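You operate a simulated robot arm through the tools that you are given. There is no shell and no other tool.

The job below is to be done with a simulated robot arm. You get a single attempt, and the scene is never put back.

Task
Lift the strainer out and rinse the grimy sink with hot water.
Fine: park the strainer in the grey tray meanwhile; dial to HOT; then tap off, strainer back in the drain, nothing else in drain or tray, heat dial to COLD. Set down upright: strainer.

The check looks at the end state, three seconds after you hand in, the way a careful person would. Anything else that was tipped, shoved, dropped, spilled or broken makes it a failure.

Robot
A 7-joint arm with a three-finger gripper, fixed in place. Base frame: the origin is on the floor under the middle of its stand, x ahead of it, y to its left, z up. Units: mm, degrees, N and s.
It reaches about 1342 mm from its shoulder. Its first joint turns from -166.0 to 166.0 degrees. Payload 2.69 kg.
Tool frame: the origin (TCP) lies between the finger pads and is the grasp point; the fingertips stand 30 mm ahead of it; z points along the fingers, y is the line along which they close. The gripper opens to 128 mm; its body begins 117 mm behind the TCP.
Orientation is told as [roll, pitch, yaw] about the base's x, y, z axes, in that order, counted from this pose: with the fingers straight down and closing along the base's y, the tool's x points along the base's -x, its y along +y and its z along -z.

Tools
- The arm moves only by the tool step_arm. Its argument "series" is a list that holds one entry, the list of rows, each a list of 7 numbers: the shift along the base's x, y, z in units of 25 mm (1.0 is 25 mm), then the turn, a rotation vector about the base's x, y, z in units of 8 degrees (1.0 is 8 degrees), then the finger opening in mm, from 0 to 128. In form: [[[tx, ty, tz, rx, ry, rz, grip], ...]]. A call has 1 to 20 rows; each row shifts and turns the commanded pose from where the row before left it. A call with a number of a shift or a turn outside -1 to 1 is refused whole. Each row takes 0.2 s and may step no farther than 50 mm and 8.6 degrees from the row before; otherwise, or with a gripper value out of range, the whole call is refused. Where a pose cannot be reached the arm comes as near as it can. A force on the tool above 70 N (or 10 N above the force at the start of the call, whichever is more), or a blocked arm, ends the call early, and 0.2 s more pass. Each finger travels about 127 mm/s and halts on what it meets, pressing with about 25 N; the grip force reading is that of the motor and also rises with nothing between the fingers. The clock runs only during rows and for 0.2 s after the last one: add rows that do not move to give the fingers time. The reply holds the time, the measured pose of the TCP, the force on the tool along the base axes, the opening and the grip force, in the units named above and with some noise, with the torque about the TCP (base axes, N m) and any sound that the robot's microphone picked up.
- Cameras (640 x 400 px; columns grow to the right, rows downward): "scene" is fixed at [59.4, 485.7, 1290.2]; the picture's right is [0.26, -0.97, 0.00], its down [-0.59, -0.16, -0.79] and it looks along [0.77, 0.21, -0.61] (base axes); focal length 264 px, centre (320, 200). "wrist" rides on the gripper at [58, 54, -131] in the tool frame; the picture's right is [-0.68, 0.74, 0.00], its down [-0.62, -0.57, -0.55] and it looks along [-0.40, -0.37, 0.84] (tool axes); focal length 234 px, centre (320, 200). There is no depth. A picture from a camera that has moved, and an enlarged one, comes with that camera's place and axes in the base frame and with its lens. The place of the scene camera against the robot may be out by one fixed shift of up to 25 mm in any direction.
- capture(camera): a new picture of that camera. No time passes.
- lift_body(by): moves the trunk up (or, below 0, down) by that many mm; the arm rides with it, the base frame stays. It gives what a move gives, with no picture.
- close_up(camera, box): a new picture of the part [left, top, right, bottom] of that camera's present view, enlarged. No time passes.
- close_job(): hands the job in; it is judged then, once.

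Nothing tells you positions but the pictures and the camera data. Unless the task says otherwise, let go and move clear before handing in.

The tools are called after "Request:" as name(argument=value, ...) on one line, values as JSON. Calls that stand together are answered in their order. step_arm: Moves the arm, as the interface text tells. Its arguments: {"type":"object","properties":{"series":{"type":"array"}},"required":["series"]} The other tools are called the same way: lift_body (by) moves the trunk up or down; capture (camera) takes a picture; close_up (camera, box) takes an enlarged picture of a part of a camera's view; close_job () hands the job in.

At the start:

```text
time_s: 0.0
eef_pos: [501.2, 484.9, 1131.7]
tool_rot: [0.1, 0.0, 0.0]
wrist_force: [0.0, -1.2, -0.2]
moment: [0.01, -0.01, -0.03]
opening: 128.0
grip_force: 0.0
trunk travel left (down, up): [-150.0, 200.0]
```

scene: 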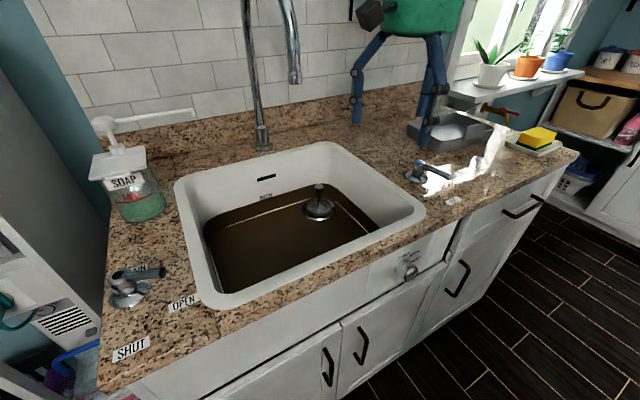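
wrist: 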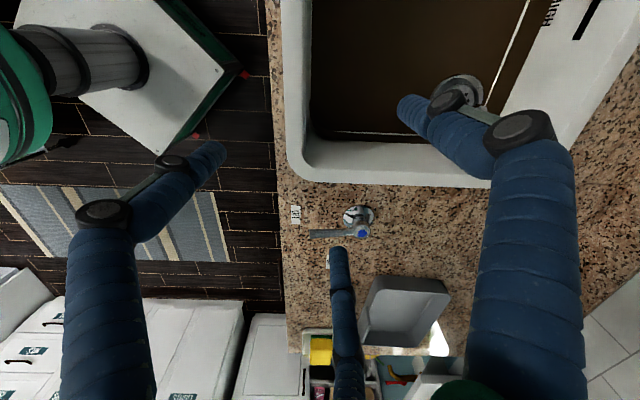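

I see a sink with dirty brown residue or water, a strainer with a knob in its drain, a lever at the left labelled OPEN/SHUT, another lever at the right near a grey tray, and a dial on the cabinet front. I'll look closer before moving anything.

Request:
close_up(camera="scene", box=[180, 130, 440, 300])

Request:
close_up(camera="scene", box=[80, 230, 240, 380])

Request:
close_up(camera="scene", box=[380, 90, 580, 220])

Request:
close_up(camera="scene", box=[350, 220, 480, 310])

Request:
close_up(camera="wrist", box=[270, 180, 470, 380])

```text
2.35 times, centred on (310, 215) of scene
camera zoom: at [59.4, 485.7, 1290.2], right [0.26, -0.97, 0.0], down [-0.59, -0.16, -0.79], along [0.77, 0.21, -0.61], focal length 622 px, centre (344, 165)
```

zoom: 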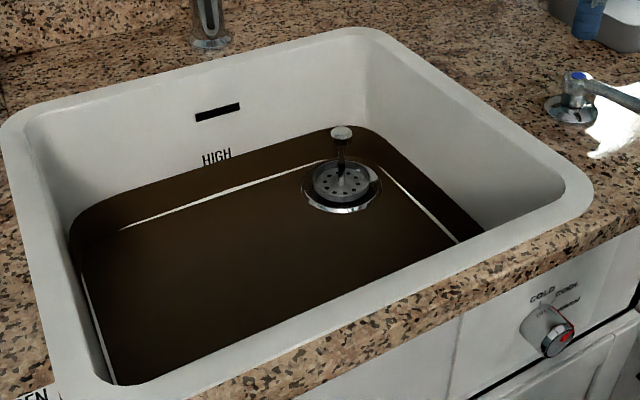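

```text
2.67 times, centred on (160, 305) of scene
camera zoom: at [59.4, 485.7, 1290.2], right [0.26, -0.97, 0.0], down [-0.59, -0.16, -0.79], along [0.77, 0.21, -0.61], focal length 705 px, centre (747, -80)
```

zoom: 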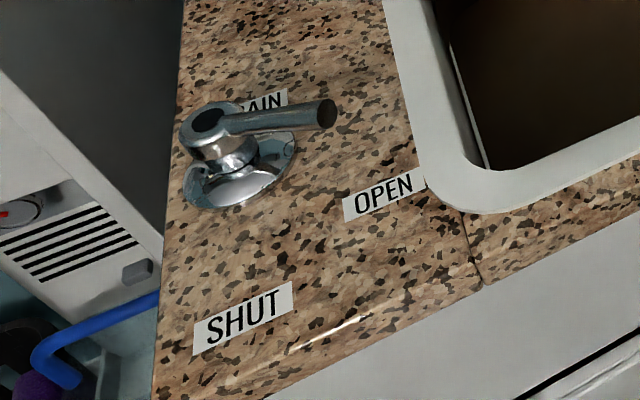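

```text
3.08 times, centred on (480, 155) of scene
camera zoom: at [59.4, 485.7, 1290.2], right [0.26, -0.97, 0.0], down [-0.59, -0.16, -0.79], along [0.77, 0.21, -0.61], focal length 814 px, centre (-172, 338)
```

zoom: 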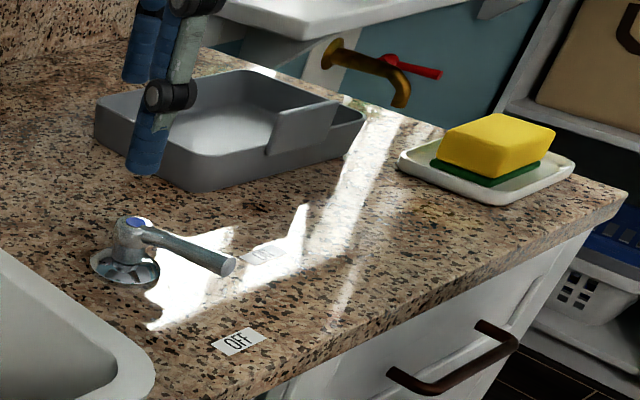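

```text
4.44 times, centred on (415, 265) of scene
camera zoom: at [59.4, 485.7, 1290.2], right [0.26, -0.97, 0.0], down [-0.59, -0.16, -0.79], along [0.77, 0.21, -0.61], focal length 1176 px, centre (-102, -89)
```

zoom: 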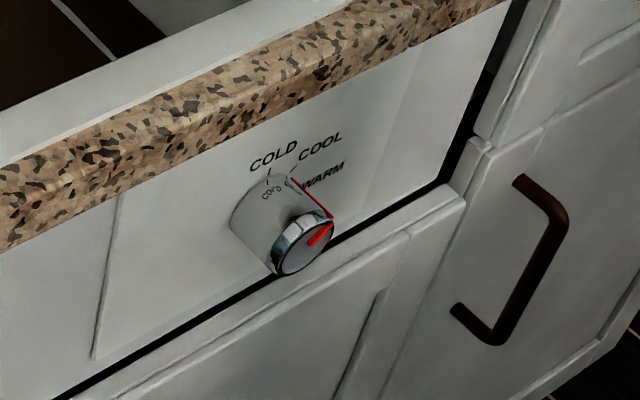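

```text
2.00 times, centred on (370, 280) of wrist
camera zoom: at [443.0, 537.8, 1263.3], right [0.68, 0.74, 0.0], down [0.62, -0.57, 0.55], along [0.4, -0.37, -0.84], focal length 468 px, centre (220, 40)
```

zoom: 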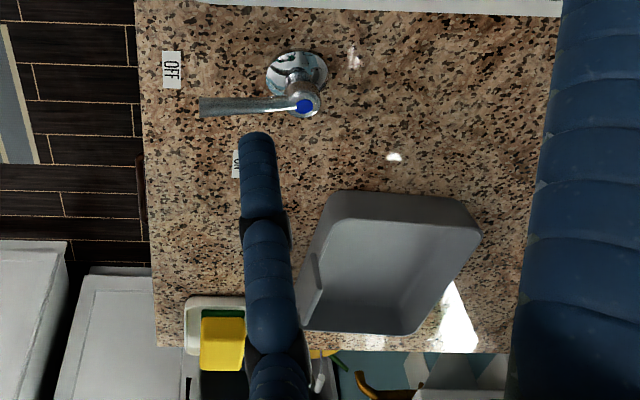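

The counter is turned about 45° to my base. The drain valve is at the left, with its lever close to OPEN. The tap lever at the right points at OFF, and the heat dial is on the front panel. I'll turn the wrist camera to look at the sink from the front.

Request:
step_arm(series=[[[0, 0, 0, 0, 0, 0.9375, 128], [0, 0, 0, 0, 0, 0.9375, 128], [0, 0, 0, 0, 0, 0.9375, 128], [0, 0, 0, 0, 0, 0.9375, 128], [0, 0, 0, 0, 0, 0.9375, 128], [0, 0, 0, 0, 0, 0.9375, 128], [0, 0, 0, 0, 0, 0.9375, 128], [0, 0, 0, 0, 0, 0.9375, 128], [0, 0, 0, 0, 0, 0.9375, 128], [0, 0, 0, 0, 0, 0.9375, 128], [0, 0, 0, 0, 0, 0.9375, 128], [0, 0, 0, 0, 0, 0.9375, 128]]])

Request:
capture(camera="wrist")

Request:
capture(camera="scene")

```text
time_s: 2.6
eef_pos: [502.1, 483.4, 1132.0]
tool_rot: [-0.1, 0.0, 90.2]
wrist_force: [0.6, -0.5, 0.1]
moment: [0.0, -0.04, 0.03]
opening: 128.1
grip_force: 0.0
trunk travel left (down, up): [-150.0, 200.0]
```

```text
taken
camera wrist: at [448.0, 425.4, 1263.2], right [-0.74, 0.67, 0.0], down [0.56, 0.62, 0.55], along [0.37, 0.4, -0.84], focal length 234 px, centre (320, 200)
```

wrist: 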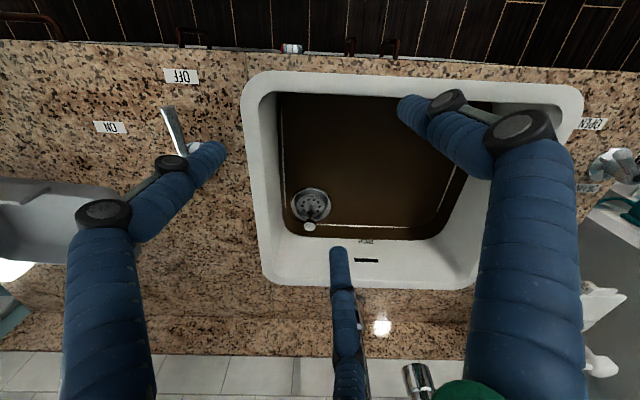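

```text
taken
```

scene: 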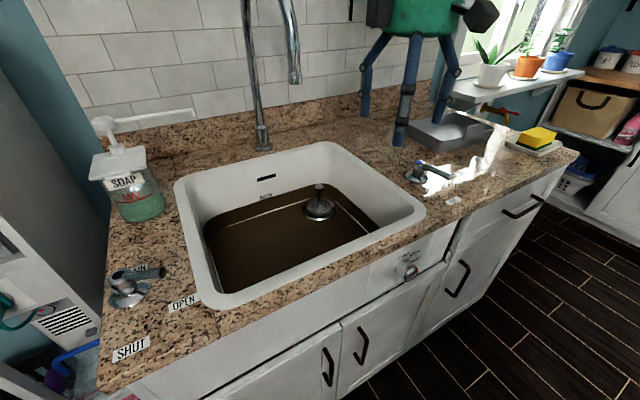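

The camera now looks toward the back wall, with its picture upside down. I'll zoom in on the strainer, the tap lever, the drain lever and the tray.

Request:
close_up(camera="wrist", box=[240, 160, 400, 260])

Request:
close_up(camera="wrist", box=[80, 50, 240, 150])

Request:
close_up(camera="wrist", box=[540, 100, 640, 240])

Request:
close_up(camera="wrist", box=[0, 160, 130, 290])

Request:
close_up(camera="wrist", box=[240, 30, 400, 130])

```text
4.00 times, centred on (320, 210) of wrist
camera zoom: at [448.0, 425.4, 1263.2], right [-0.74, 0.67, 0.0], down [0.56, 0.62, 0.55], along [0.37, 0.4, -0.84], focal length 937 px, centre (320, 160)
```

zoom: 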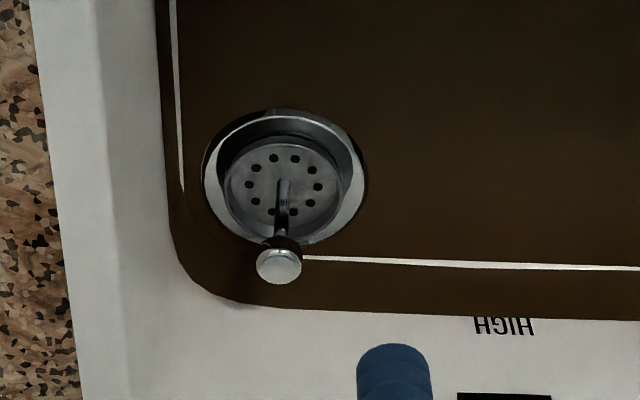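

```text
4.00 times, centred on (160, 100) of wrist
camera zoom: at [448.0, 425.4, 1263.2], right [-0.74, 0.67, 0.0], down [0.56, 0.62, 0.55], along [0.37, 0.4, -0.84], focal length 937 px, centre (960, 600)
```

zoom: 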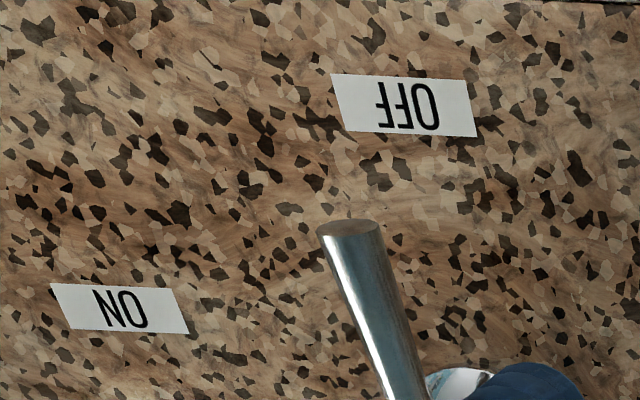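

```text
2.86 times, centred on (590, 170) of wrist
camera zoom: at [448.0, 425.4, 1263.2], right [-0.74, 0.67, 0.0], down [0.56, 0.62, 0.55], along [0.37, 0.4, -0.84], focal length 669 px, centre (-451, 286)
```

zoom: 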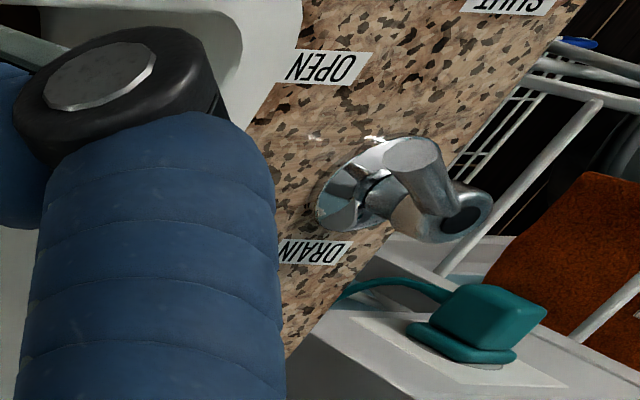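

```text
3.08 times, centred on (65, 225) of wrist
camera zoom: at [448.0, 425.4, 1263.2], right [-0.74, 0.67, 0.0], down [0.56, 0.62, 0.55], along [0.37, 0.4, -0.84], focal length 720 px, centre (1105, 123)
```

zoom: 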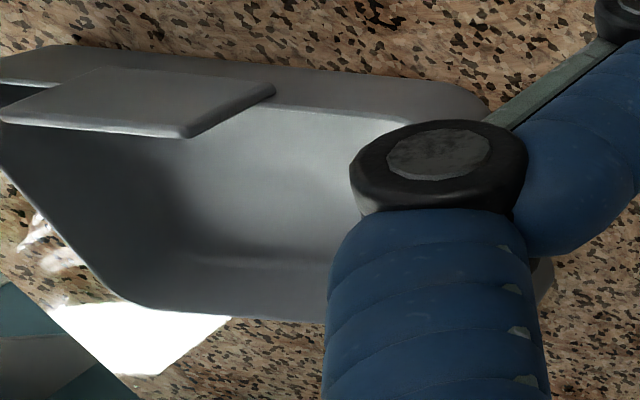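

```text
4.00 times, centred on (320, 80) of wrist
camera zoom: at [448.0, 425.4, 1263.2], right [-0.74, 0.67, 0.0], down [0.56, 0.62, 0.55], along [0.37, 0.4, -0.84], focal length 937 px, centre (320, 680)
```

zoom: 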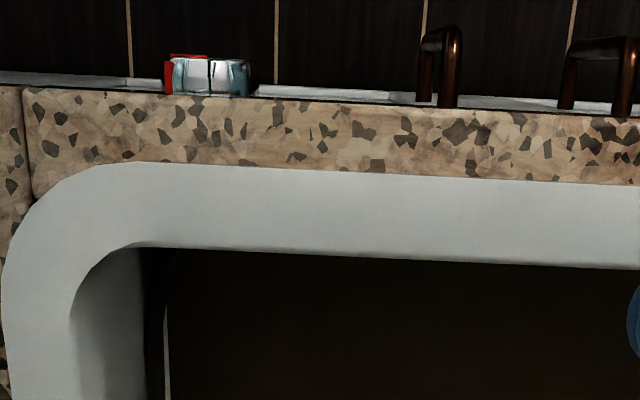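

The strainer has a thin post with a knob. I need better depths, so I'll slide sideways for a wide baseline and take more pictures there.

Request:
step_arm(series=[[[-0.99, 0.99, 0, 0, 0, 0, 128], [-0.99, 0.99, 0, 0, 0, 0, 128], [-0.99, 0.99, 0, 0, 0, 0, 128], [-0.99, 0.99, 0, 0, 0, 0, 128], [-0.99, 0.99, 0, 0, 0, 0, 128], [-0.99, 0.99, 0, 0, 0, 0, 128], [-0.99, 0.99, 0, 0, 0, 0, 128], [0, 0, 0, 0, 0, 0, 128]]])

Request:
capture(camera="wrist")

Request:
close_up(camera="wrist", box=[120, 130, 280, 230])

Request:
close_up(camera="wrist", box=[0, 40, 160, 140])

Request:
capture(camera="scene")

```text
time_s: 4.4
eef_pos: [326.6, 657.5, 1132.3]
tool_rot: [0.0, 0.1, 90.0]
wrist_force: [-0.2, 0.7, -0.5]
moment: [-0.05, -0.06, -0.01]
opening: 127.9
grip_force: 0.0
trunk travel left (down, up): [-150.0, 200.0]
```

```text
taken
camera wrist: at [272.7, 599.4, 1263.3], right [-0.74, 0.68, 0.0], down [0.57, 0.62, 0.55], along [0.37, 0.4, -0.84], focal length 234 px, centre (320, 200)
```

wrist: 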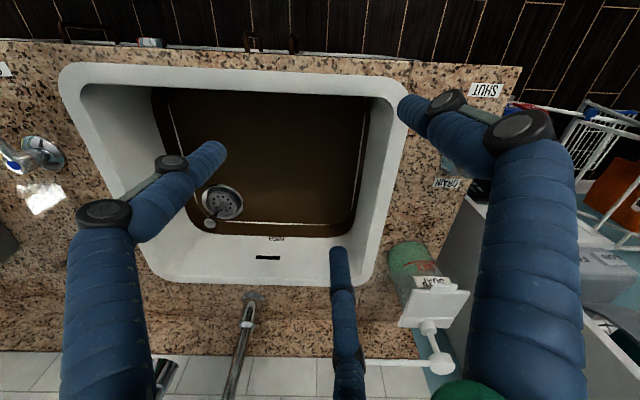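

```text
4.00 times, centred on (200, 180) of wrist
camera zoom: at [272.7, 599.4, 1263.3], right [-0.74, 0.68, 0.0], down [0.57, 0.62, 0.55], along [0.37, 0.4, -0.84], focal length 937 px, centre (800, 280)
```

zoom: 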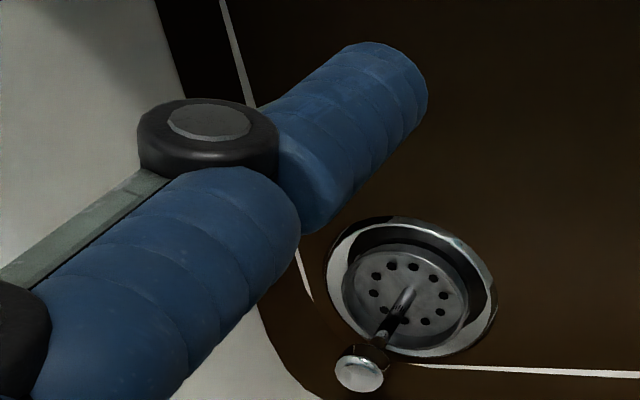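

```text
4.00 times, centred on (80, 90) of wrist
camera zoom: at [272.7, 599.4, 1263.3], right [-0.74, 0.68, 0.0], down [0.57, 0.62, 0.55], along [0.37, 0.4, -0.84], focal length 937 px, centre (1280, 640)
```

zoom: 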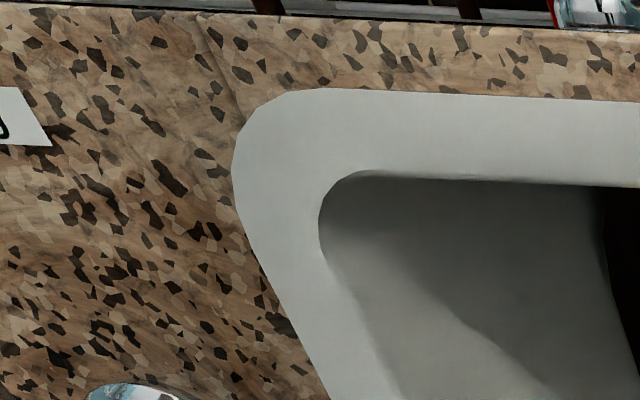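

```text
taken
```

scene: 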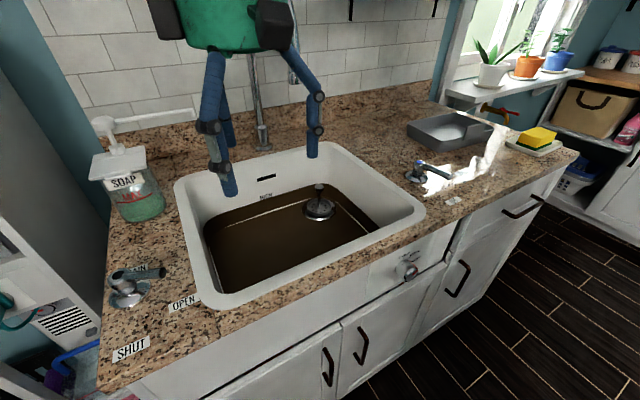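

That gives good depths. The drain ring is near x=717, y=682, z=719 and the knob top is near z=811. The counter is near z=910. Next I'll slide right to view the tray and the tap.

Request:
step_arm(series=[[[0.99, -0.99, 0, 0, 0, 0, 128], [0.99, -0.99, 0, 0, 0, 0, 128], [0.99, -0.99, 0, 0, 0, 0, 128], [0.99, -0.99, 0, 0, 0, 0, 128], [0.99, -0.99, 0, 0, 0, 0, 128], [0.99, -0.99, 0, 0, 0, 0, 128], [0.99, -0.99, 0, 0, 0, 0, 128], [0.99, -0.99, 0, 0, 0, 0, 128], [0.99, -0.99, 0, 0, 0, 0, 128], [0.99, -0.99, 0, 0, 0, 0, 128], [0.99, -0.99, 0, 0, 0, 0, 128], [0.99, -0.99, 0, 0, 0, 0, 128], [0.99, -0.99, 0, 0, 0, 0, 128], [0.99, -0.99, 0, 0, 0, 0, 128], [0.99, -0.99, 0, 0, 0, 0, 128], [0, 0, 0, 0, 0, 0, 128]]])

Request:
capture(camera="wrist")

Request:
capture(camera="scene")

```text
time_s: 7.8
eef_pos: [702.0, 284.9, 1130.1]
tool_rot: [0.0, 0.0, 90.1]
wrist_force: [0.4, -0.1, -0.7]
moment: [0.05, 0.06, 0.0]
opening: 127.9
grip_force: 0.0
trunk travel left (down, up): [-150.0, 200.0]
```

```text
taken
camera wrist: at [647.0, 226.4, 1262.9], right [-0.74, 0.68, 0.0], down [0.57, 0.62, 0.55], along [0.37, 0.4, -0.84], focal length 234 px, centre (320, 200)
```

wrist: 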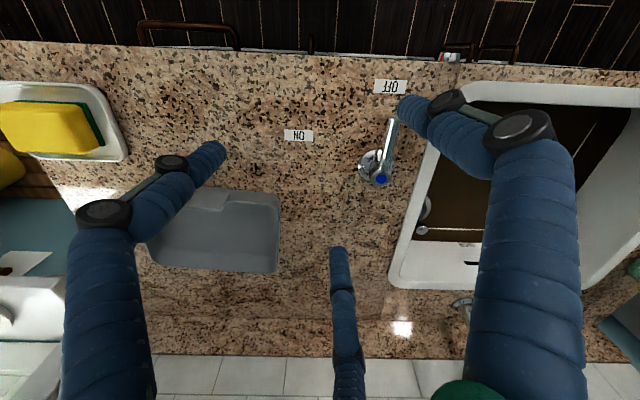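

```text
taken
```

scene: 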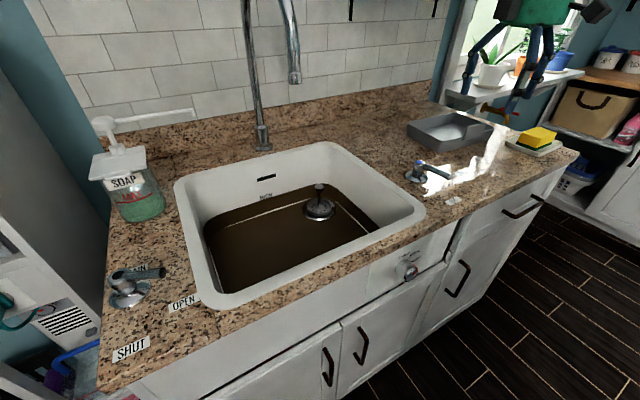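

Request:
close_up(camera="wrist", box=[130, 170, 300, 280])

Request:
close_up(camera="wrist", box=[270, 70, 430, 200])

Request:
close_up(camera="scene", box=[390, 90, 530, 220])

Request:
close_up(camera="scene", box=[80, 0, 320, 160])

```text
3.64 times, centred on (215, 225) of wrist
camera zoom: at [647.0, 226.4, 1262.9], right [-0.74, 0.68, 0.0], down [0.57, 0.62, 0.55], along [0.37, 0.4, -0.84], focal length 852 px, centre (702, 109)
```

zoom: 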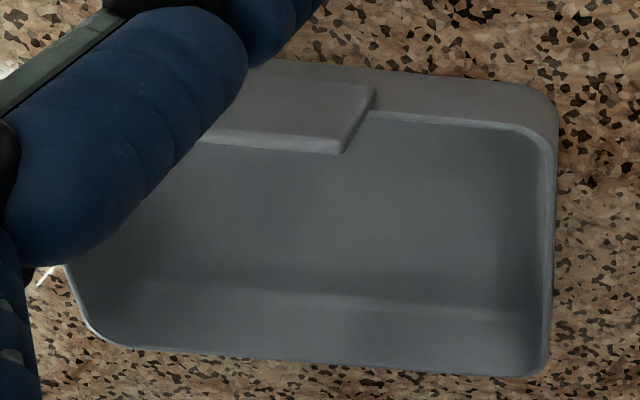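

```text
3.08 times, centred on (350, 135) of wrist
camera zoom: at [647.0, 226.4, 1262.9], right [-0.74, 0.68, 0.0], down [0.57, 0.62, 0.55], along [0.37, 0.4, -0.84], focal length 720 px, centre (228, 400)
```

zoom: 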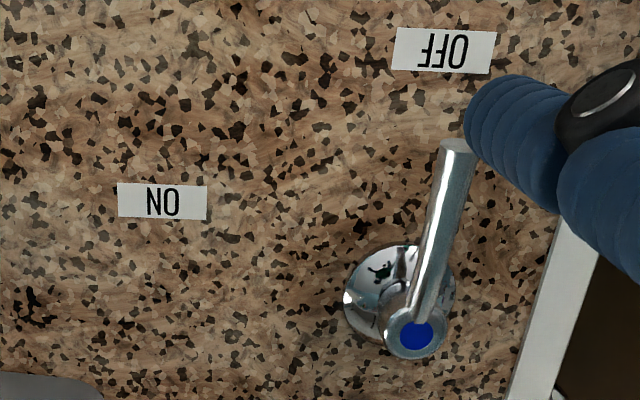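

```text
3.08 times, centred on (460, 155) of scene
camera zoom: at [59.4, 485.7, 1290.2], right [0.26, -0.97, 0.0], down [-0.59, -0.16, -0.79], along [0.77, 0.21, -0.61], focal length 814 px, centre (-111, 338)
```

zoom: 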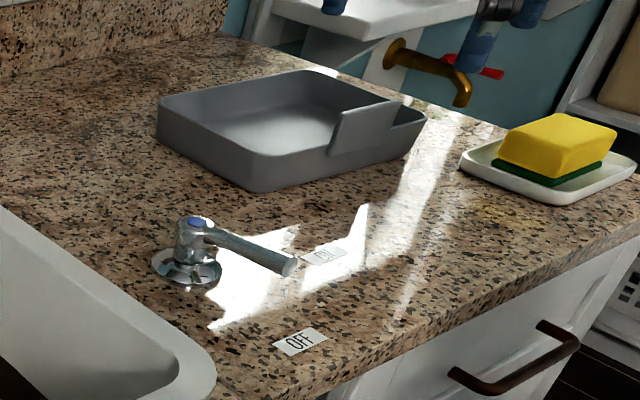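

```text
2.50 times, centred on (200, 80) of scene
camera zoom: at [59.4, 485.7, 1290.2], right [0.26, -0.97, 0.0], down [-0.59, -0.16, -0.79], along [0.77, 0.21, -0.61], focal length 661 px, centre (620, 500)
```

zoom: 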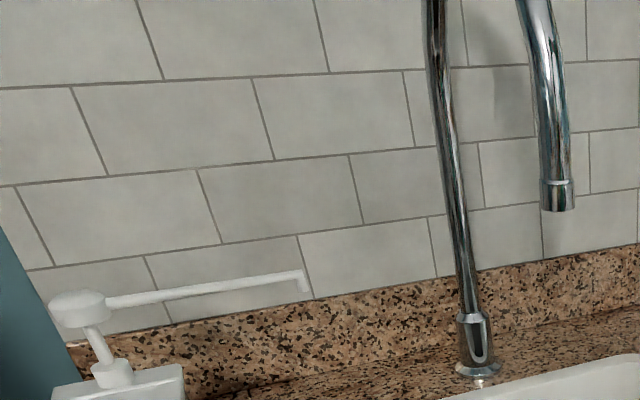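

Request:
close_up(camera="scene", box=[430, 0, 640, 130])

Request:
close_up(camera="wrist", box=[380, 220, 640, 400])

```text
3.05 times, centred on (535, 65) of scene
camera zoom: at [59.4, 485.7, 1290.2], right [0.26, -0.97, 0.0], down [-0.59, -0.16, -0.79], along [0.77, 0.21, -0.61], focal length 806 px, centre (-335, 611)
```

zoom: 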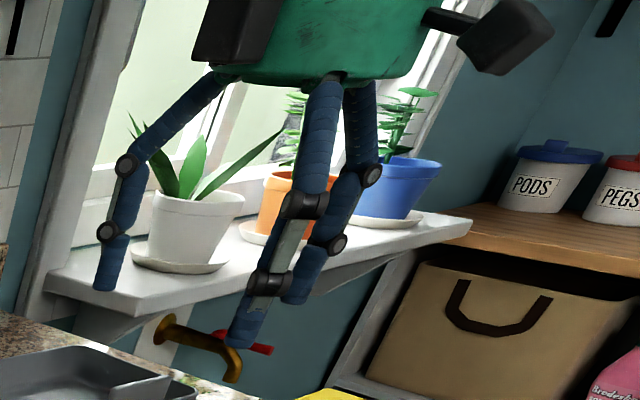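

```text
2.22 times, centred on (510, 310) of wrist
camera zoom: at [647.0, 226.4, 1262.9], right [-0.74, 0.68, 0.0], down [0.57, 0.62, 0.55], along [0.37, 0.4, -0.84], focal length 520 px, centre (-102, -44)
```

zoom: 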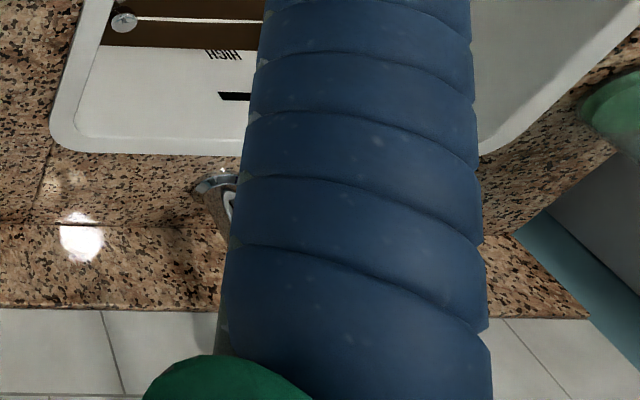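

The tray is near x≈980, y≈300, with its clear area at the left. The spout tip is near x≈551, y≈673, z≈1162. I'll approach the strainer from the right side to stay clear of the spout.

Request:
step_arm(series=[[[0.1, 0.99, 0, 0, 0, 0, 70], [0.1, 0.99, 0, 0, 0, 0, 70], [0.1, 0.99, 0, 0, 0, 0, 70], [0.1, 0.99, 0, 0, 0, 0, 70], [0.1, 0.99, 0, 0, 0, 0, 70], [0.1, 0.99, 0, 0, 0, 0, 70], [0.1, 0.99, 0, 0, 0, 0, 70], [0.1, 0.99, 0, 0, 0, 0, 70], [0.1, 0.99, 0, 0, 0, 0, 70], [0.1, 0.99, 0, 0, 0, 0, 70], [0.1, 0.99, 0, 0, 0, 0, 70], [0.1, 0.99, 0, 0, 0, 0, 70], [0.1, 0.99, 0, 0, 0, 0, 70], [0.1, 0.99, 0, 0, 0, 0, 70], [0, 0, 0, 0, 0, 0, 70]]])

Request:
capture(camera="scene")

Request:
capture(camera="wrist")

```text
time_s: 11.0
eef_pos: [735.7, 634.5, 1131.4]
tool_rot: [0.0, 0.0, 90.0]
wrist_force: [0.0, -0.2, 0.2]
moment: [-0.05, 0.01, -0.01]
opening: 69.9
grip_force: 0.1
trunk travel left (down, up): [-150.0, 200.0]
```

```text
taken
```

scene: 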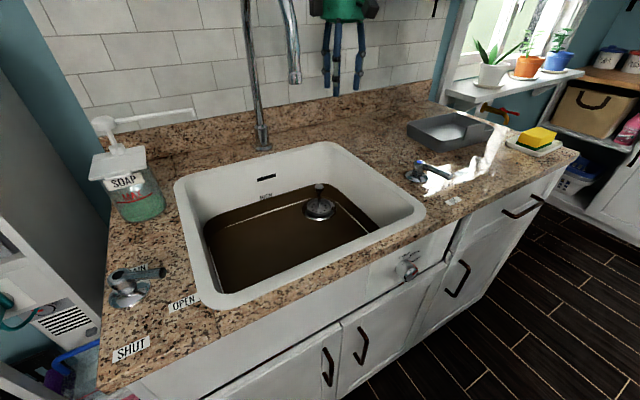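

```text
taken
camera wrist: at [680.9, 575.5, 1262.9], right [-0.74, 0.68, 0.0], down [0.57, 0.62, 0.55], along [0.37, 0.4, -0.84], focal length 234 px, centre (320, 200)
```

wrist: 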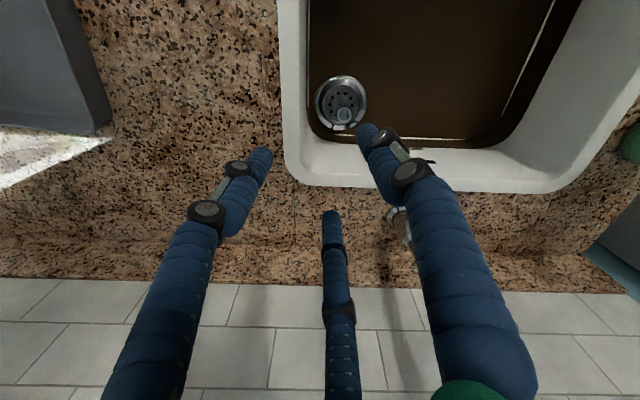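

Request:
close_up(camera="wrist", box=[290, 60, 410, 140])

Request:
close_up(camera="scene", box=[200, 0, 420, 140])

```text
5.00 times, centred on (350, 100) of wrist
camera zoom: at [680.9, 575.5, 1262.9], right [-0.74, 0.68, 0.0], down [0.57, 0.62, 0.55], along [0.37, 0.4, -0.84], focal length 1171 px, centre (170, 700)
```

zoom: 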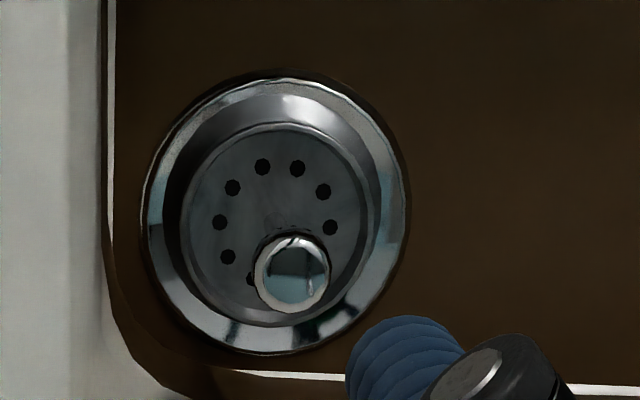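

```text
2.86 times, centred on (310, 70) of scene
camera zoom: at [59.4, 485.7, 1290.2], right [0.26, -0.97, 0.0], down [-0.59, -0.16, -0.79], along [0.77, 0.21, -0.61], focal length 756 px, centre (349, 571)
```

zoom: 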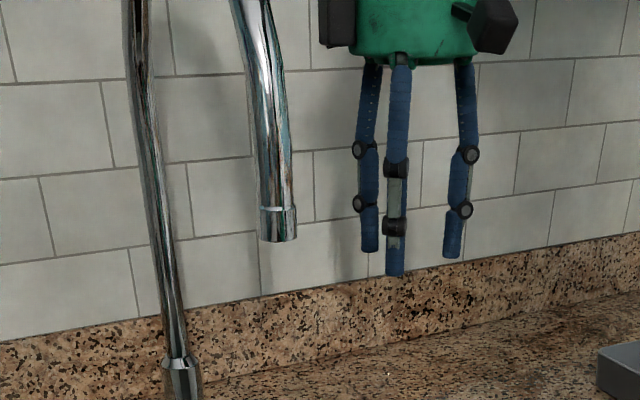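

The strainer axis is near x=717, y=682, which agrees across all the views. I'll move over it and descend partway with the fingers narrowed.

Request:
step_arm(series=[[[-0.25, 0.63, -0.5, 0, 0, 0, 54], [-0.25, 0.63, -0.5, 0, 0, 0, 54], [-0.25, 0.63, -0.5, 0, 0, 0, 54], [0, 0, -0.98, 0, 0, 0, 54], [0, 0, -0.98, 0, 0, 0, 54], [0, 0, -0.98, 0, 0, 0, 54], [0, 0, -0.98, 0, 0, 0, 54], [0, 0, -0.98, 0, 0, 0, 54], [0, 0, -0.98, 0, 0, 0, 54], [0, 0, -0.98, 0, 0, 0, 54], [0, 0, -0.5, 0, 0, 0, 54], [0, 0, 0, 0, 0, 0, 54]]])

Request:
capture(camera="scene")

Request:
capture(camera="wrist")

```text
time_s: 13.6
eef_pos: [716.4, 681.6, 910.5]
tool_rot: [-0.1, 0.0, 90.1]
wrist_force: [-0.3, 0.5, -0.3]
moment: [0.01, -0.01, 0.01]
opening: 53.9
grip_force: 0.0
trunk travel left (down, up): [-150.0, 200.0]
```

```text
taken
```

scene: 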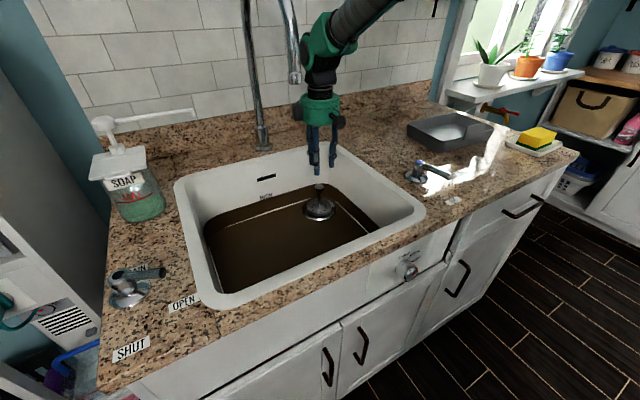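

```text
taken
camera wrist: at [662.7, 621.8, 1041.8], right [-0.74, 0.68, 0.0], down [0.57, 0.62, 0.55], along [0.37, 0.4, -0.84], focal length 234 px, centre (320, 200)
```

wrist: 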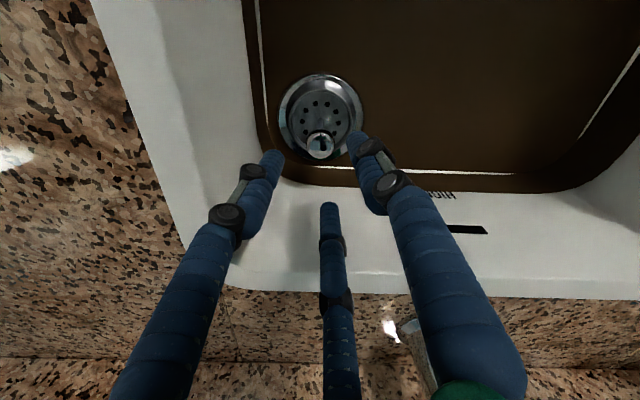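

Request:
close_up(camera="scene", box=[240, 0, 420, 220])

Request:
close_up(camera="wrist", box=[230, 50, 430, 220])

```text
1.82 times, centred on (330, 110) of scene
camera zoom: at [59.4, 485.7, 1290.2], right [0.26, -0.97, 0.0], down [-0.59, -0.16, -0.79], along [0.77, 0.21, -0.61], focal length 481 px, centre (302, 364)
```

zoom: 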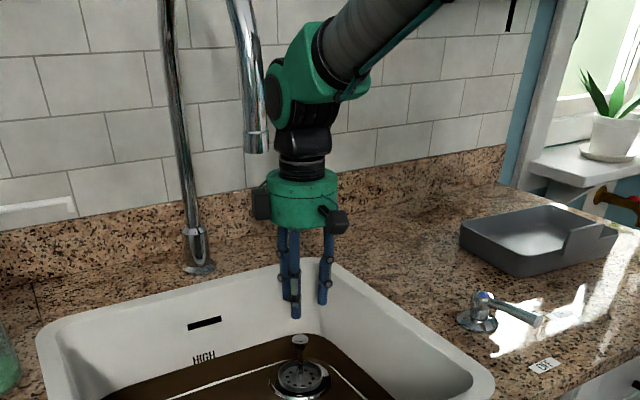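

```text
2.35 times, centred on (330, 135) of wrist
camera zoom: at [662.7, 621.8, 1041.8], right [-0.74, 0.68, 0.0], down [0.57, 0.62, 0.55], along [0.37, 0.4, -0.84], focal length 551 px, centre (296, 353)
```

zoom: 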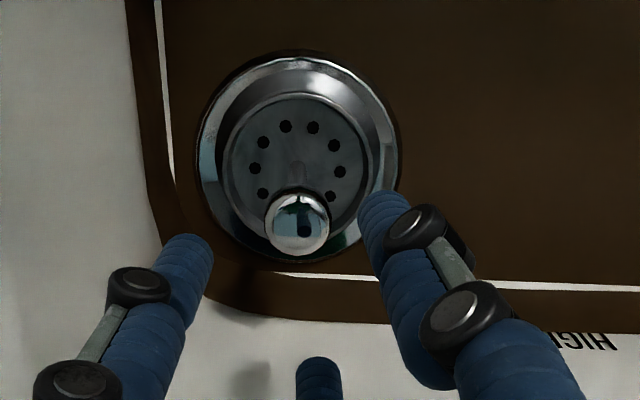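

The fingers are centred over the knob and the wrist clears the spout. I'll go down to the knob.

Request:
step_arm(series=[[[0, 0, -0.9, 0, 0, 0, 54], [0, 0, -0.9, 0, 0, 0, 54], [0, 0, -0.9, 0, 0, 0, 54], [0, 0, -0.9, 0, 0, 0, 54], [0, 0, -0.6, 0, 0, 0, 54], [0, 0, 0, 0, 0, 0, 54]]])

Request:
capture(camera="wrist")

Request:
close_up(camera="scene", box=[240, 20, 420, 240])

Request:
close_up(camera="scene", box=[280, 150, 360, 230])

```text
time_s: 15.0
eef_pos: [716.3, 679.8, 804.9]
tool_rot: [0.0, 0.0, 90.1]
wrist_force: [0.0, -0.4, 0.4]
moment: [-0.02, -0.02, 0.02]
opening: 54.1
grip_force: 0.0
trunk travel left (down, up): [-150.0, 200.0]
```

```text
taken
camera wrist: at [662.8, 621.2, 936.8], right [-0.74, 0.68, 0.0], down [0.57, 0.62, 0.55], along [0.37, 0.4, -0.84], focal length 234 px, centre (320, 200)
```

wrist: 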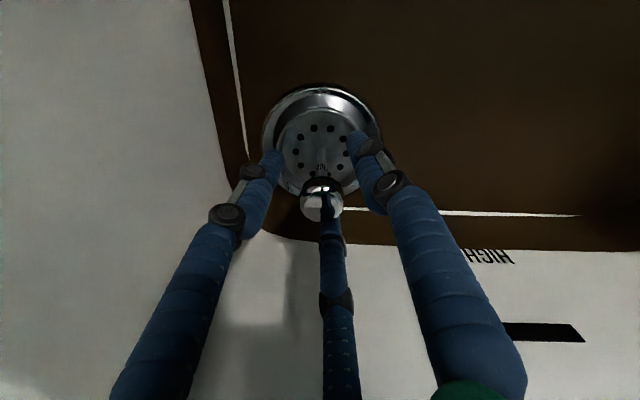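

```text
1.82 times, centred on (330, 130) of scene
camera zoom: at [59.4, 485.7, 1290.2], right [0.26, -0.97, 0.0], down [-0.59, -0.16, -0.79], along [0.77, 0.21, -0.61], focal length 481 px, centre (302, 327)
```

zoom: 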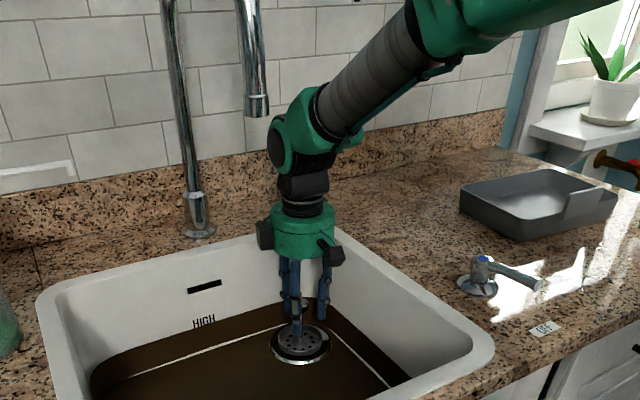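

```text
5.00 times, centred on (320, 190) of scene
camera zoom: at [59.4, 485.7, 1290.2], right [0.26, -0.97, 0.0], down [-0.59, -0.16, -0.79], along [0.77, 0.21, -0.61], focal length 1322 px, centre (320, 250)
```

zoom: 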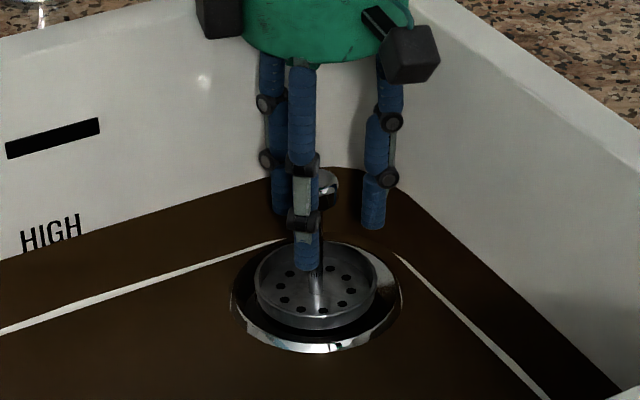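

The knob sits between the pads, so I'll close on it.

Request:
step_arm(series=[[[0, 0, 0, 0, 0, 0, 30], [0, 0, 0, 0, 0, 0, 15], [0, 0, 0, 0, 0, 0, 10], [0, 0, 0, 0, 0, 0, 10]]])

Request:
close_up(camera="scene", box=[280, 150, 360, 230])

Request:
close_up(camera="wrist", box=[240, 80, 400, 240])

```text
time_s: 16.0
eef_pos: [716.7, 679.6, 805.4]
tool_rot: [0.0, 0.0, 89.9]
wrist_force: [0.1, 0.1, 0.2]
moment: [0.0, 0.02, -0.01]
opening: 26.4
grip_force: 25.9
trunk travel left (down, up): [-150.0, 200.0]
```

```text
5.00 times, centred on (320, 190) of scene
camera zoom: at [59.4, 485.7, 1290.2], right [0.26, -0.97, 0.0], down [-0.59, -0.16, -0.79], along [0.77, 0.21, -0.61], focal length 1322 px, centre (320, 250)
```

zoom: 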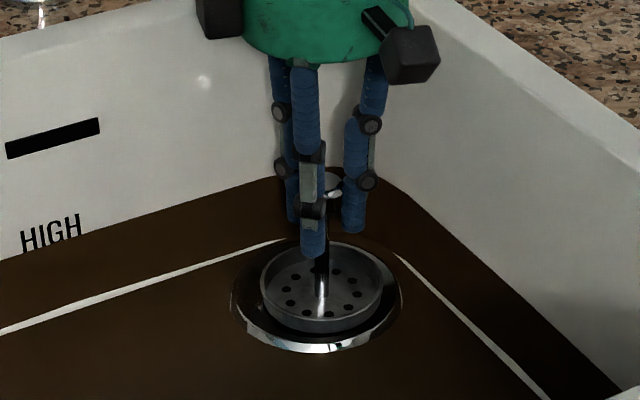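

```text
2.50 times, centred on (320, 160) of wrist
camera zoom: at [662.6, 621.0, 936.9], right [-0.74, 0.68, 0.0], down [0.57, 0.62, 0.55], along [0.37, 0.4, -0.84], focal length 585 px, centre (320, 300)
```

zoom: 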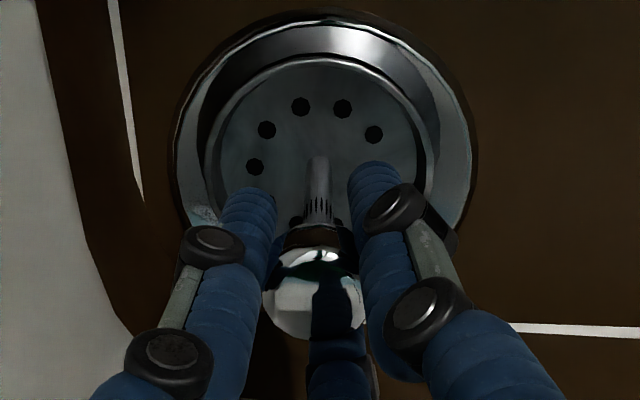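

I have it at 26 mm with 26 N. I'll lift gently and check.

Request:
step_arm(series=[[[0, 0, 0.3, 0, 0, 0, 10], [0, 0, 0.5, 0, 0, 0, 10], [0, 0, 0.8, 0, 0, 0, 10], [0, 0, 0.8, 0, 0, 0, 10], [0, 0, 0, 0, 0, 0, 10]]])

Request:
close_up(camera="scene", box=[270, 130, 370, 230])

Request:
close_up(camera="wrist", box=[240, 80, 400, 240])

```text
time_s: 17.2
eef_pos: [717.2, 679.7, 865.3]
tool_rot: [0.1, 0.0, 90.1]
wrist_force: [-0.3, -0.2, -0.3]
moment: [0.04, -0.04, 0.0]
opening: 26.4
grip_force: 24.9
trunk travel left (down, up): [-150.0, 200.0]
```

```text
4.00 times, centred on (320, 180) of scene
camera zoom: at [59.4, 485.7, 1290.2], right [0.26, -0.97, 0.0], down [-0.59, -0.16, -0.79], along [0.77, 0.21, -0.61], focal length 1058 px, centre (320, 280)
```

zoom: 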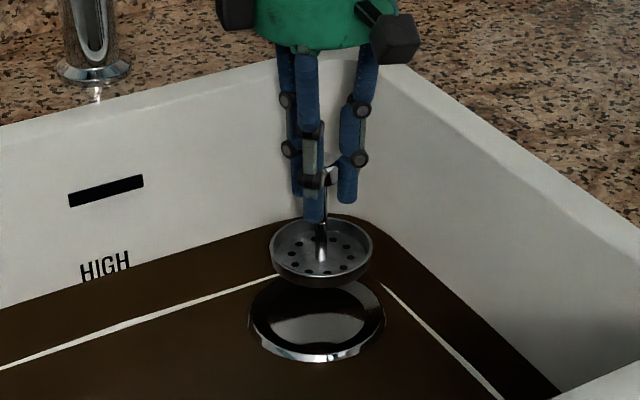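

```text
2.50 times, centred on (320, 160) of wrist
camera zoom: at [663.1, 621.5, 996.8], right [-0.74, 0.68, 0.0], down [0.57, 0.62, 0.55], along [0.37, 0.4, -0.84], focal length 585 px, centre (320, 300)
```

zoom: 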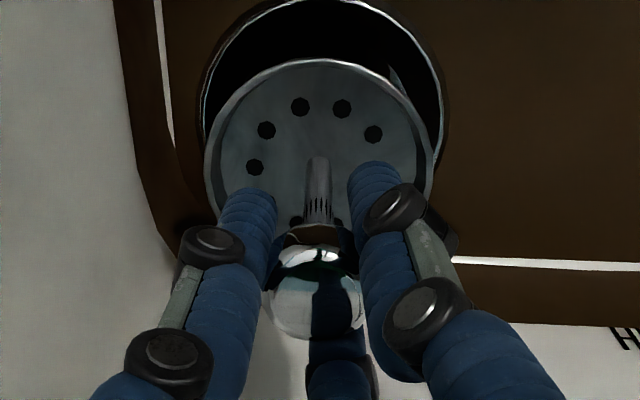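

The strainer is lifted upright. I'll raise it clear and carry it over to the tray.

Request:
step_arm(series=[[[0, 0, 0.9, 0, 0, 0, 10], [0, 0, 0.9, 0, 0, 0, 10], [0, 0, 0.9, 0, 0, 0, 10], [0, 0, 0.9, 0, 0, 0, 10], [0, 0, 0.9, 0, 0, 0, 10], [0, 0, 0.9, 0, 0, 0, 10], [0, 0, 0.9, 0, 0, 0, 10], [0, 0, 0.9, 0, 0, 0, 10], [0, 0, 0.9, 0, 0, 0, 10], [0, 0, 0.6, 0, 0, 0, 10], [0, 0, 0, 0, 0, 0, 10]]])

Request:
step_arm(series=[[[0.34, -0.487, 0, 0, 0, 0, 10], [0.64, -0.917, 0, 0, 0, 0, 10], [0.64, -0.917, 0, 0, 0, 0, 10], [0.64, -0.917, 0, 0, 0, 0, 10], [0.64, -0.917, 0, 0, 0, 0, 10], [0.64, -0.917, 0, 0, 0, 0, 10], [0.64, -0.917, 0, 0, 0, 0, 10], [0.64, -0.917, 0, 0, 0, 0, 10], [0.64, -0.917, 0, 0, 0, 0, 10], [0.64, -0.917, 0, 0, 0, 0, 10], [0.64, -0.917, 0, 0, 0, 0, 10], [0.64, -0.917, 0, 0, 0, 0, 10], [0.64, -0.917, 0, 0, 0, 0, 10], [0.64, -0.917, 0, 0, 0, 0, 10], [0.64, -0.917, 0, 0, 0, 0, 10], [0.3, -0.43, 0, 0, 0, 0, 10], [0, 0, 0, 0, 0, 0, 10]]])

Request:
capture(camera="scene")

Request:
capture(camera="wrist")

```text
time_s: 19.6
eef_pos: [716.0, 680.2, 1082.1]
tool_rot: [0.0, 0.0, 90.0]
wrist_force: [0.0, -0.9, -0.6]
moment: [0.03, 0.03, 0.0]
opening: 26.3
grip_force: 25.1
trunk travel left (down, up): [-150.0, 200.0]
```

```text
time_s: 23.2
eef_pos: [957.6, 337.5, 1083.2]
tool_rot: [0.0, 0.0, 89.9]
wrist_force: [0.9, 0.1, -1.3]
moment: [0.02, 0.01, 0.01]
opening: 26.4
grip_force: 24.6
trunk travel left (down, up): [-150.0, 200.0]
```

```text
taken
```

scene: 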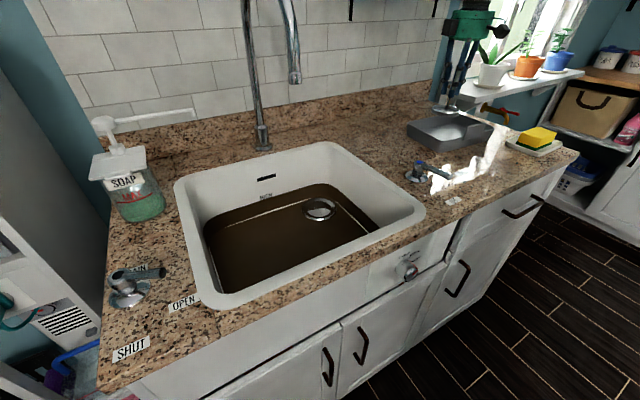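

```text
taken
camera wrist: at [902.4, 278.0, 1214.3], right [-0.74, 0.68, 0.0], down [0.57, 0.62, 0.55], along [0.37, 0.4, -0.84], focal length 234 px, centre (320, 200)
```

wrist: 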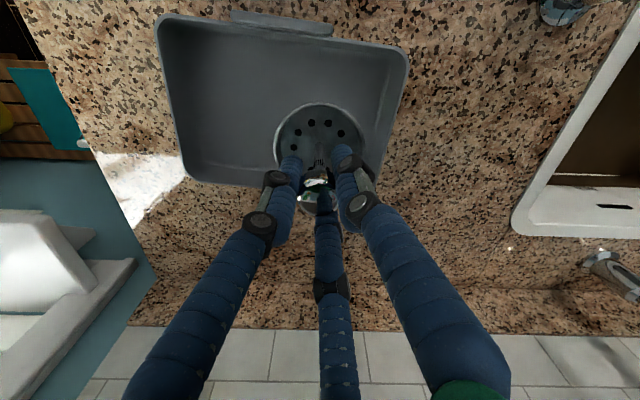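

The tray rim spans about R 363–598 and D 825–980. I'll centre a little better and come down slowly, watching the force.

Request:
step_arm(series=[[[0, -0.59, -0.3, 0, 0, 0, 10], [0, 0, -0.7, 0, 0, 0, 10], [0, 0, -0.7, 0, 0, 0, 10], [0, 0, 0, 0, 0, 0, 10]]])

Request:
close_up(camera="scene", box=[390, 70, 530, 170])

Request:
capture(camera="wrist")

```text
time_s: 24.2
eef_pos: [956.9, 322.4, 1041.7]
tool_rot: [0.0, 0.0, 90.0]
wrist_force: [0.4, 0.9, -0.6]
moment: [0.01, 0.01, 0.0]
opening: 26.4
grip_force: 25.3
trunk travel left (down, up): [-150.0, 200.0]
```

```text
4.00 times, centred on (460, 120) of scene
camera zoom: at [59.4, 485.7, 1290.2], right [0.26, -0.97, 0.0], down [-0.59, -0.16, -0.79], along [0.77, 0.21, -0.61], focal length 1058 px, centre (-240, 520)
```

zoom: 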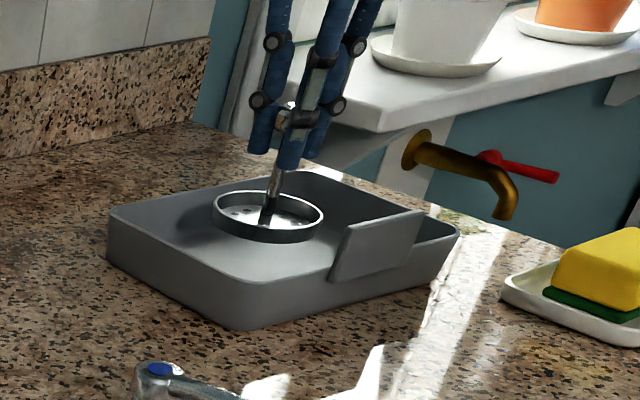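

```text
taken
camera wrist: at [902.7, 263.2, 1172.2], right [-0.74, 0.68, 0.0], down [0.57, 0.62, 0.55], along [0.37, 0.4, -0.84], focal length 234 px, centre (320, 200)
```

wrist: 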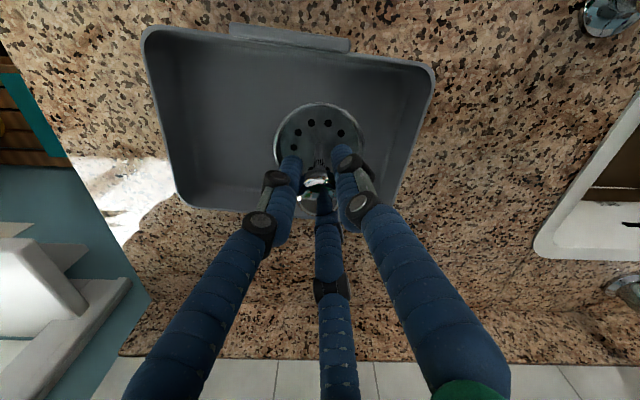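

Request:
step_arm(series=[[[0, 0, -0.2, 0, 0, 0, 10], [0, 0, -0.2, 0, 0, 0, 10], [0, 0, -0.2, 0, 0, 0, 10], [0, 0, 0, 0, 0, 0, 10]]])

Request:
close_up(camera="scene", box=[390, 70, 530, 170])

```text
time_s: 25.2
eef_pos: [957.6, 321.5, 1025.8]
tool_rot: [0.0, -0.1, 90.1]
wrist_force: [0.0, 0.0, -0.5]
moment: [0.0, 0.01, -0.04]
opening: 26.5
grip_force: 24.8
trunk travel left (down, up): [-150.0, 200.0]
```

```text
4.00 times, centred on (460, 120) of scene
camera zoom: at [59.4, 485.7, 1290.2], right [0.26, -0.97, 0.0], down [-0.59, -0.16, -0.79], along [0.77, 0.21, -0.61], focal length 1058 px, centre (-240, 520)
```

zoom: 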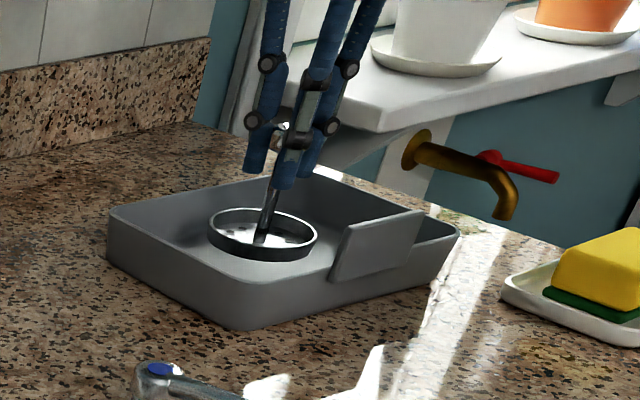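

Request:
step_arm(series=[[[0, 0, -0.16, 0, 0, 0, 10], [0, 0, -0.16, 0, 0, 0, 10], [0, 0, 0, 0, 0, 0, 10]]])

Request:
step_arm(series=[[[0, 0, -0.16, 0, 0, 0, 10], [0, 0, 0, 0, 0, 0, 10]]])

Request:
close_up(camera="scene", box=[390, 70, 530, 170])

```text
time_s: 26.0
eef_pos: [958.0, 322.4, 1017.0]
tool_rot: [-0.1, -0.1, 90.0]
wrist_force: [-0.6, 0.3, -0.9]
moment: [-0.02, 0.0, 0.0]
opening: 26.2
grip_force: 25.1
trunk travel left (down, up): [-150.0, 200.0]
```

```text
time_s: 26.6
eef_pos: [957.0, 322.4, 1013.3]
tool_rot: [0.0, 0.0, 90.0]
wrist_force: [-0.3, -1.4, -1.6]
moment: [0.03, 0.01, 0.0]
opening: 26.7
grip_force: 24.9
trunk travel left (down, up): [-150.0, 200.0]
```

```text
4.00 times, centred on (460, 120) of scene
camera zoom: at [59.4, 485.7, 1290.2], right [0.26, -0.97, 0.0], down [-0.59, -0.16, -0.79], along [0.77, 0.21, -0.61], focal length 1058 px, centre (-240, 520)
```

zoom: 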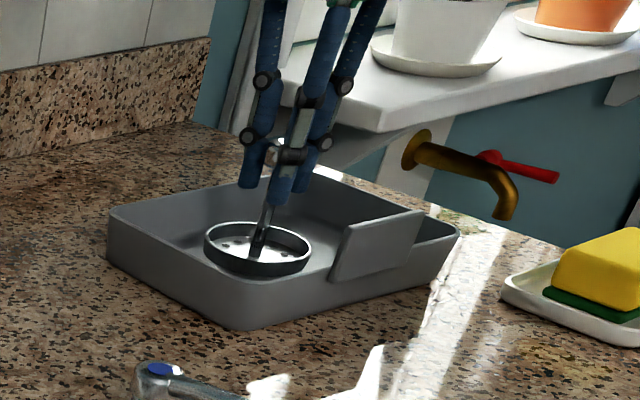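

Request:
step_arm(series=[[[0, 0, -0.12, 0, 0, 0, 10], [0, 0, 0, 0, 0, 0, 10]]])

Request:
step_arm(series=[[[0, 0, -0.12, 0, 0, 0, 10], [0, 0, 0, 0, 0, 0, 10]]])

Request:
step_arm(series=[[[0, 0, -0.12, 0, 0, 0, 10], [0, 0, 0, 0, 0, 0, 10]]])

Request:
close_up(camera="scene", box=[390, 70, 530, 170])

```text
time_s: 27.2
eef_pos: [956.3, 322.8, 1010.4]
tool_rot: [0.0, 0.0, 90.0]
wrist_force: [-0.4, 0.6, -1.4]
moment: [-0.03, 0.0, -0.02]
opening: 26.2
grip_force: 25.0
trunk travel left (down, up): [-150.0, 200.0]
```

```text
time_s: 27.8
eef_pos: [958.1, 322.2, 1008.0]
tool_rot: [0.0, -0.1, 90.0]
wrist_force: [0.4, 0.5, -0.7]
moment: [0.03, 0.03, 0.03]
opening: 26.5
grip_force: 24.4
trunk travel left (down, up): [-150.0, 200.0]
```

```text
time_s: 28.4
eef_pos: [956.5, 321.7, 1005.5]
tool_rot: [0.0, -0.1, 90.1]
wrist_force: [-0.3, -0.1, -1.0]
moment: [0.01, 0.0, -0.03]
opening: 26.0
grip_force: 25.4
trunk travel left (down, up): [-150.0, 200.0]
```

```text
4.00 times, centred on (460, 120) of scene
camera zoom: at [59.4, 485.7, 1290.2], right [0.26, -0.97, 0.0], down [-0.59, -0.16, -0.79], along [0.77, 0.21, -0.61], focal length 1058 px, centre (-240, 520)
```

zoom: 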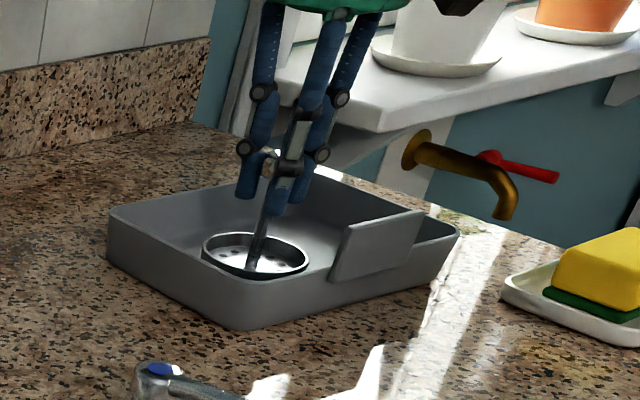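

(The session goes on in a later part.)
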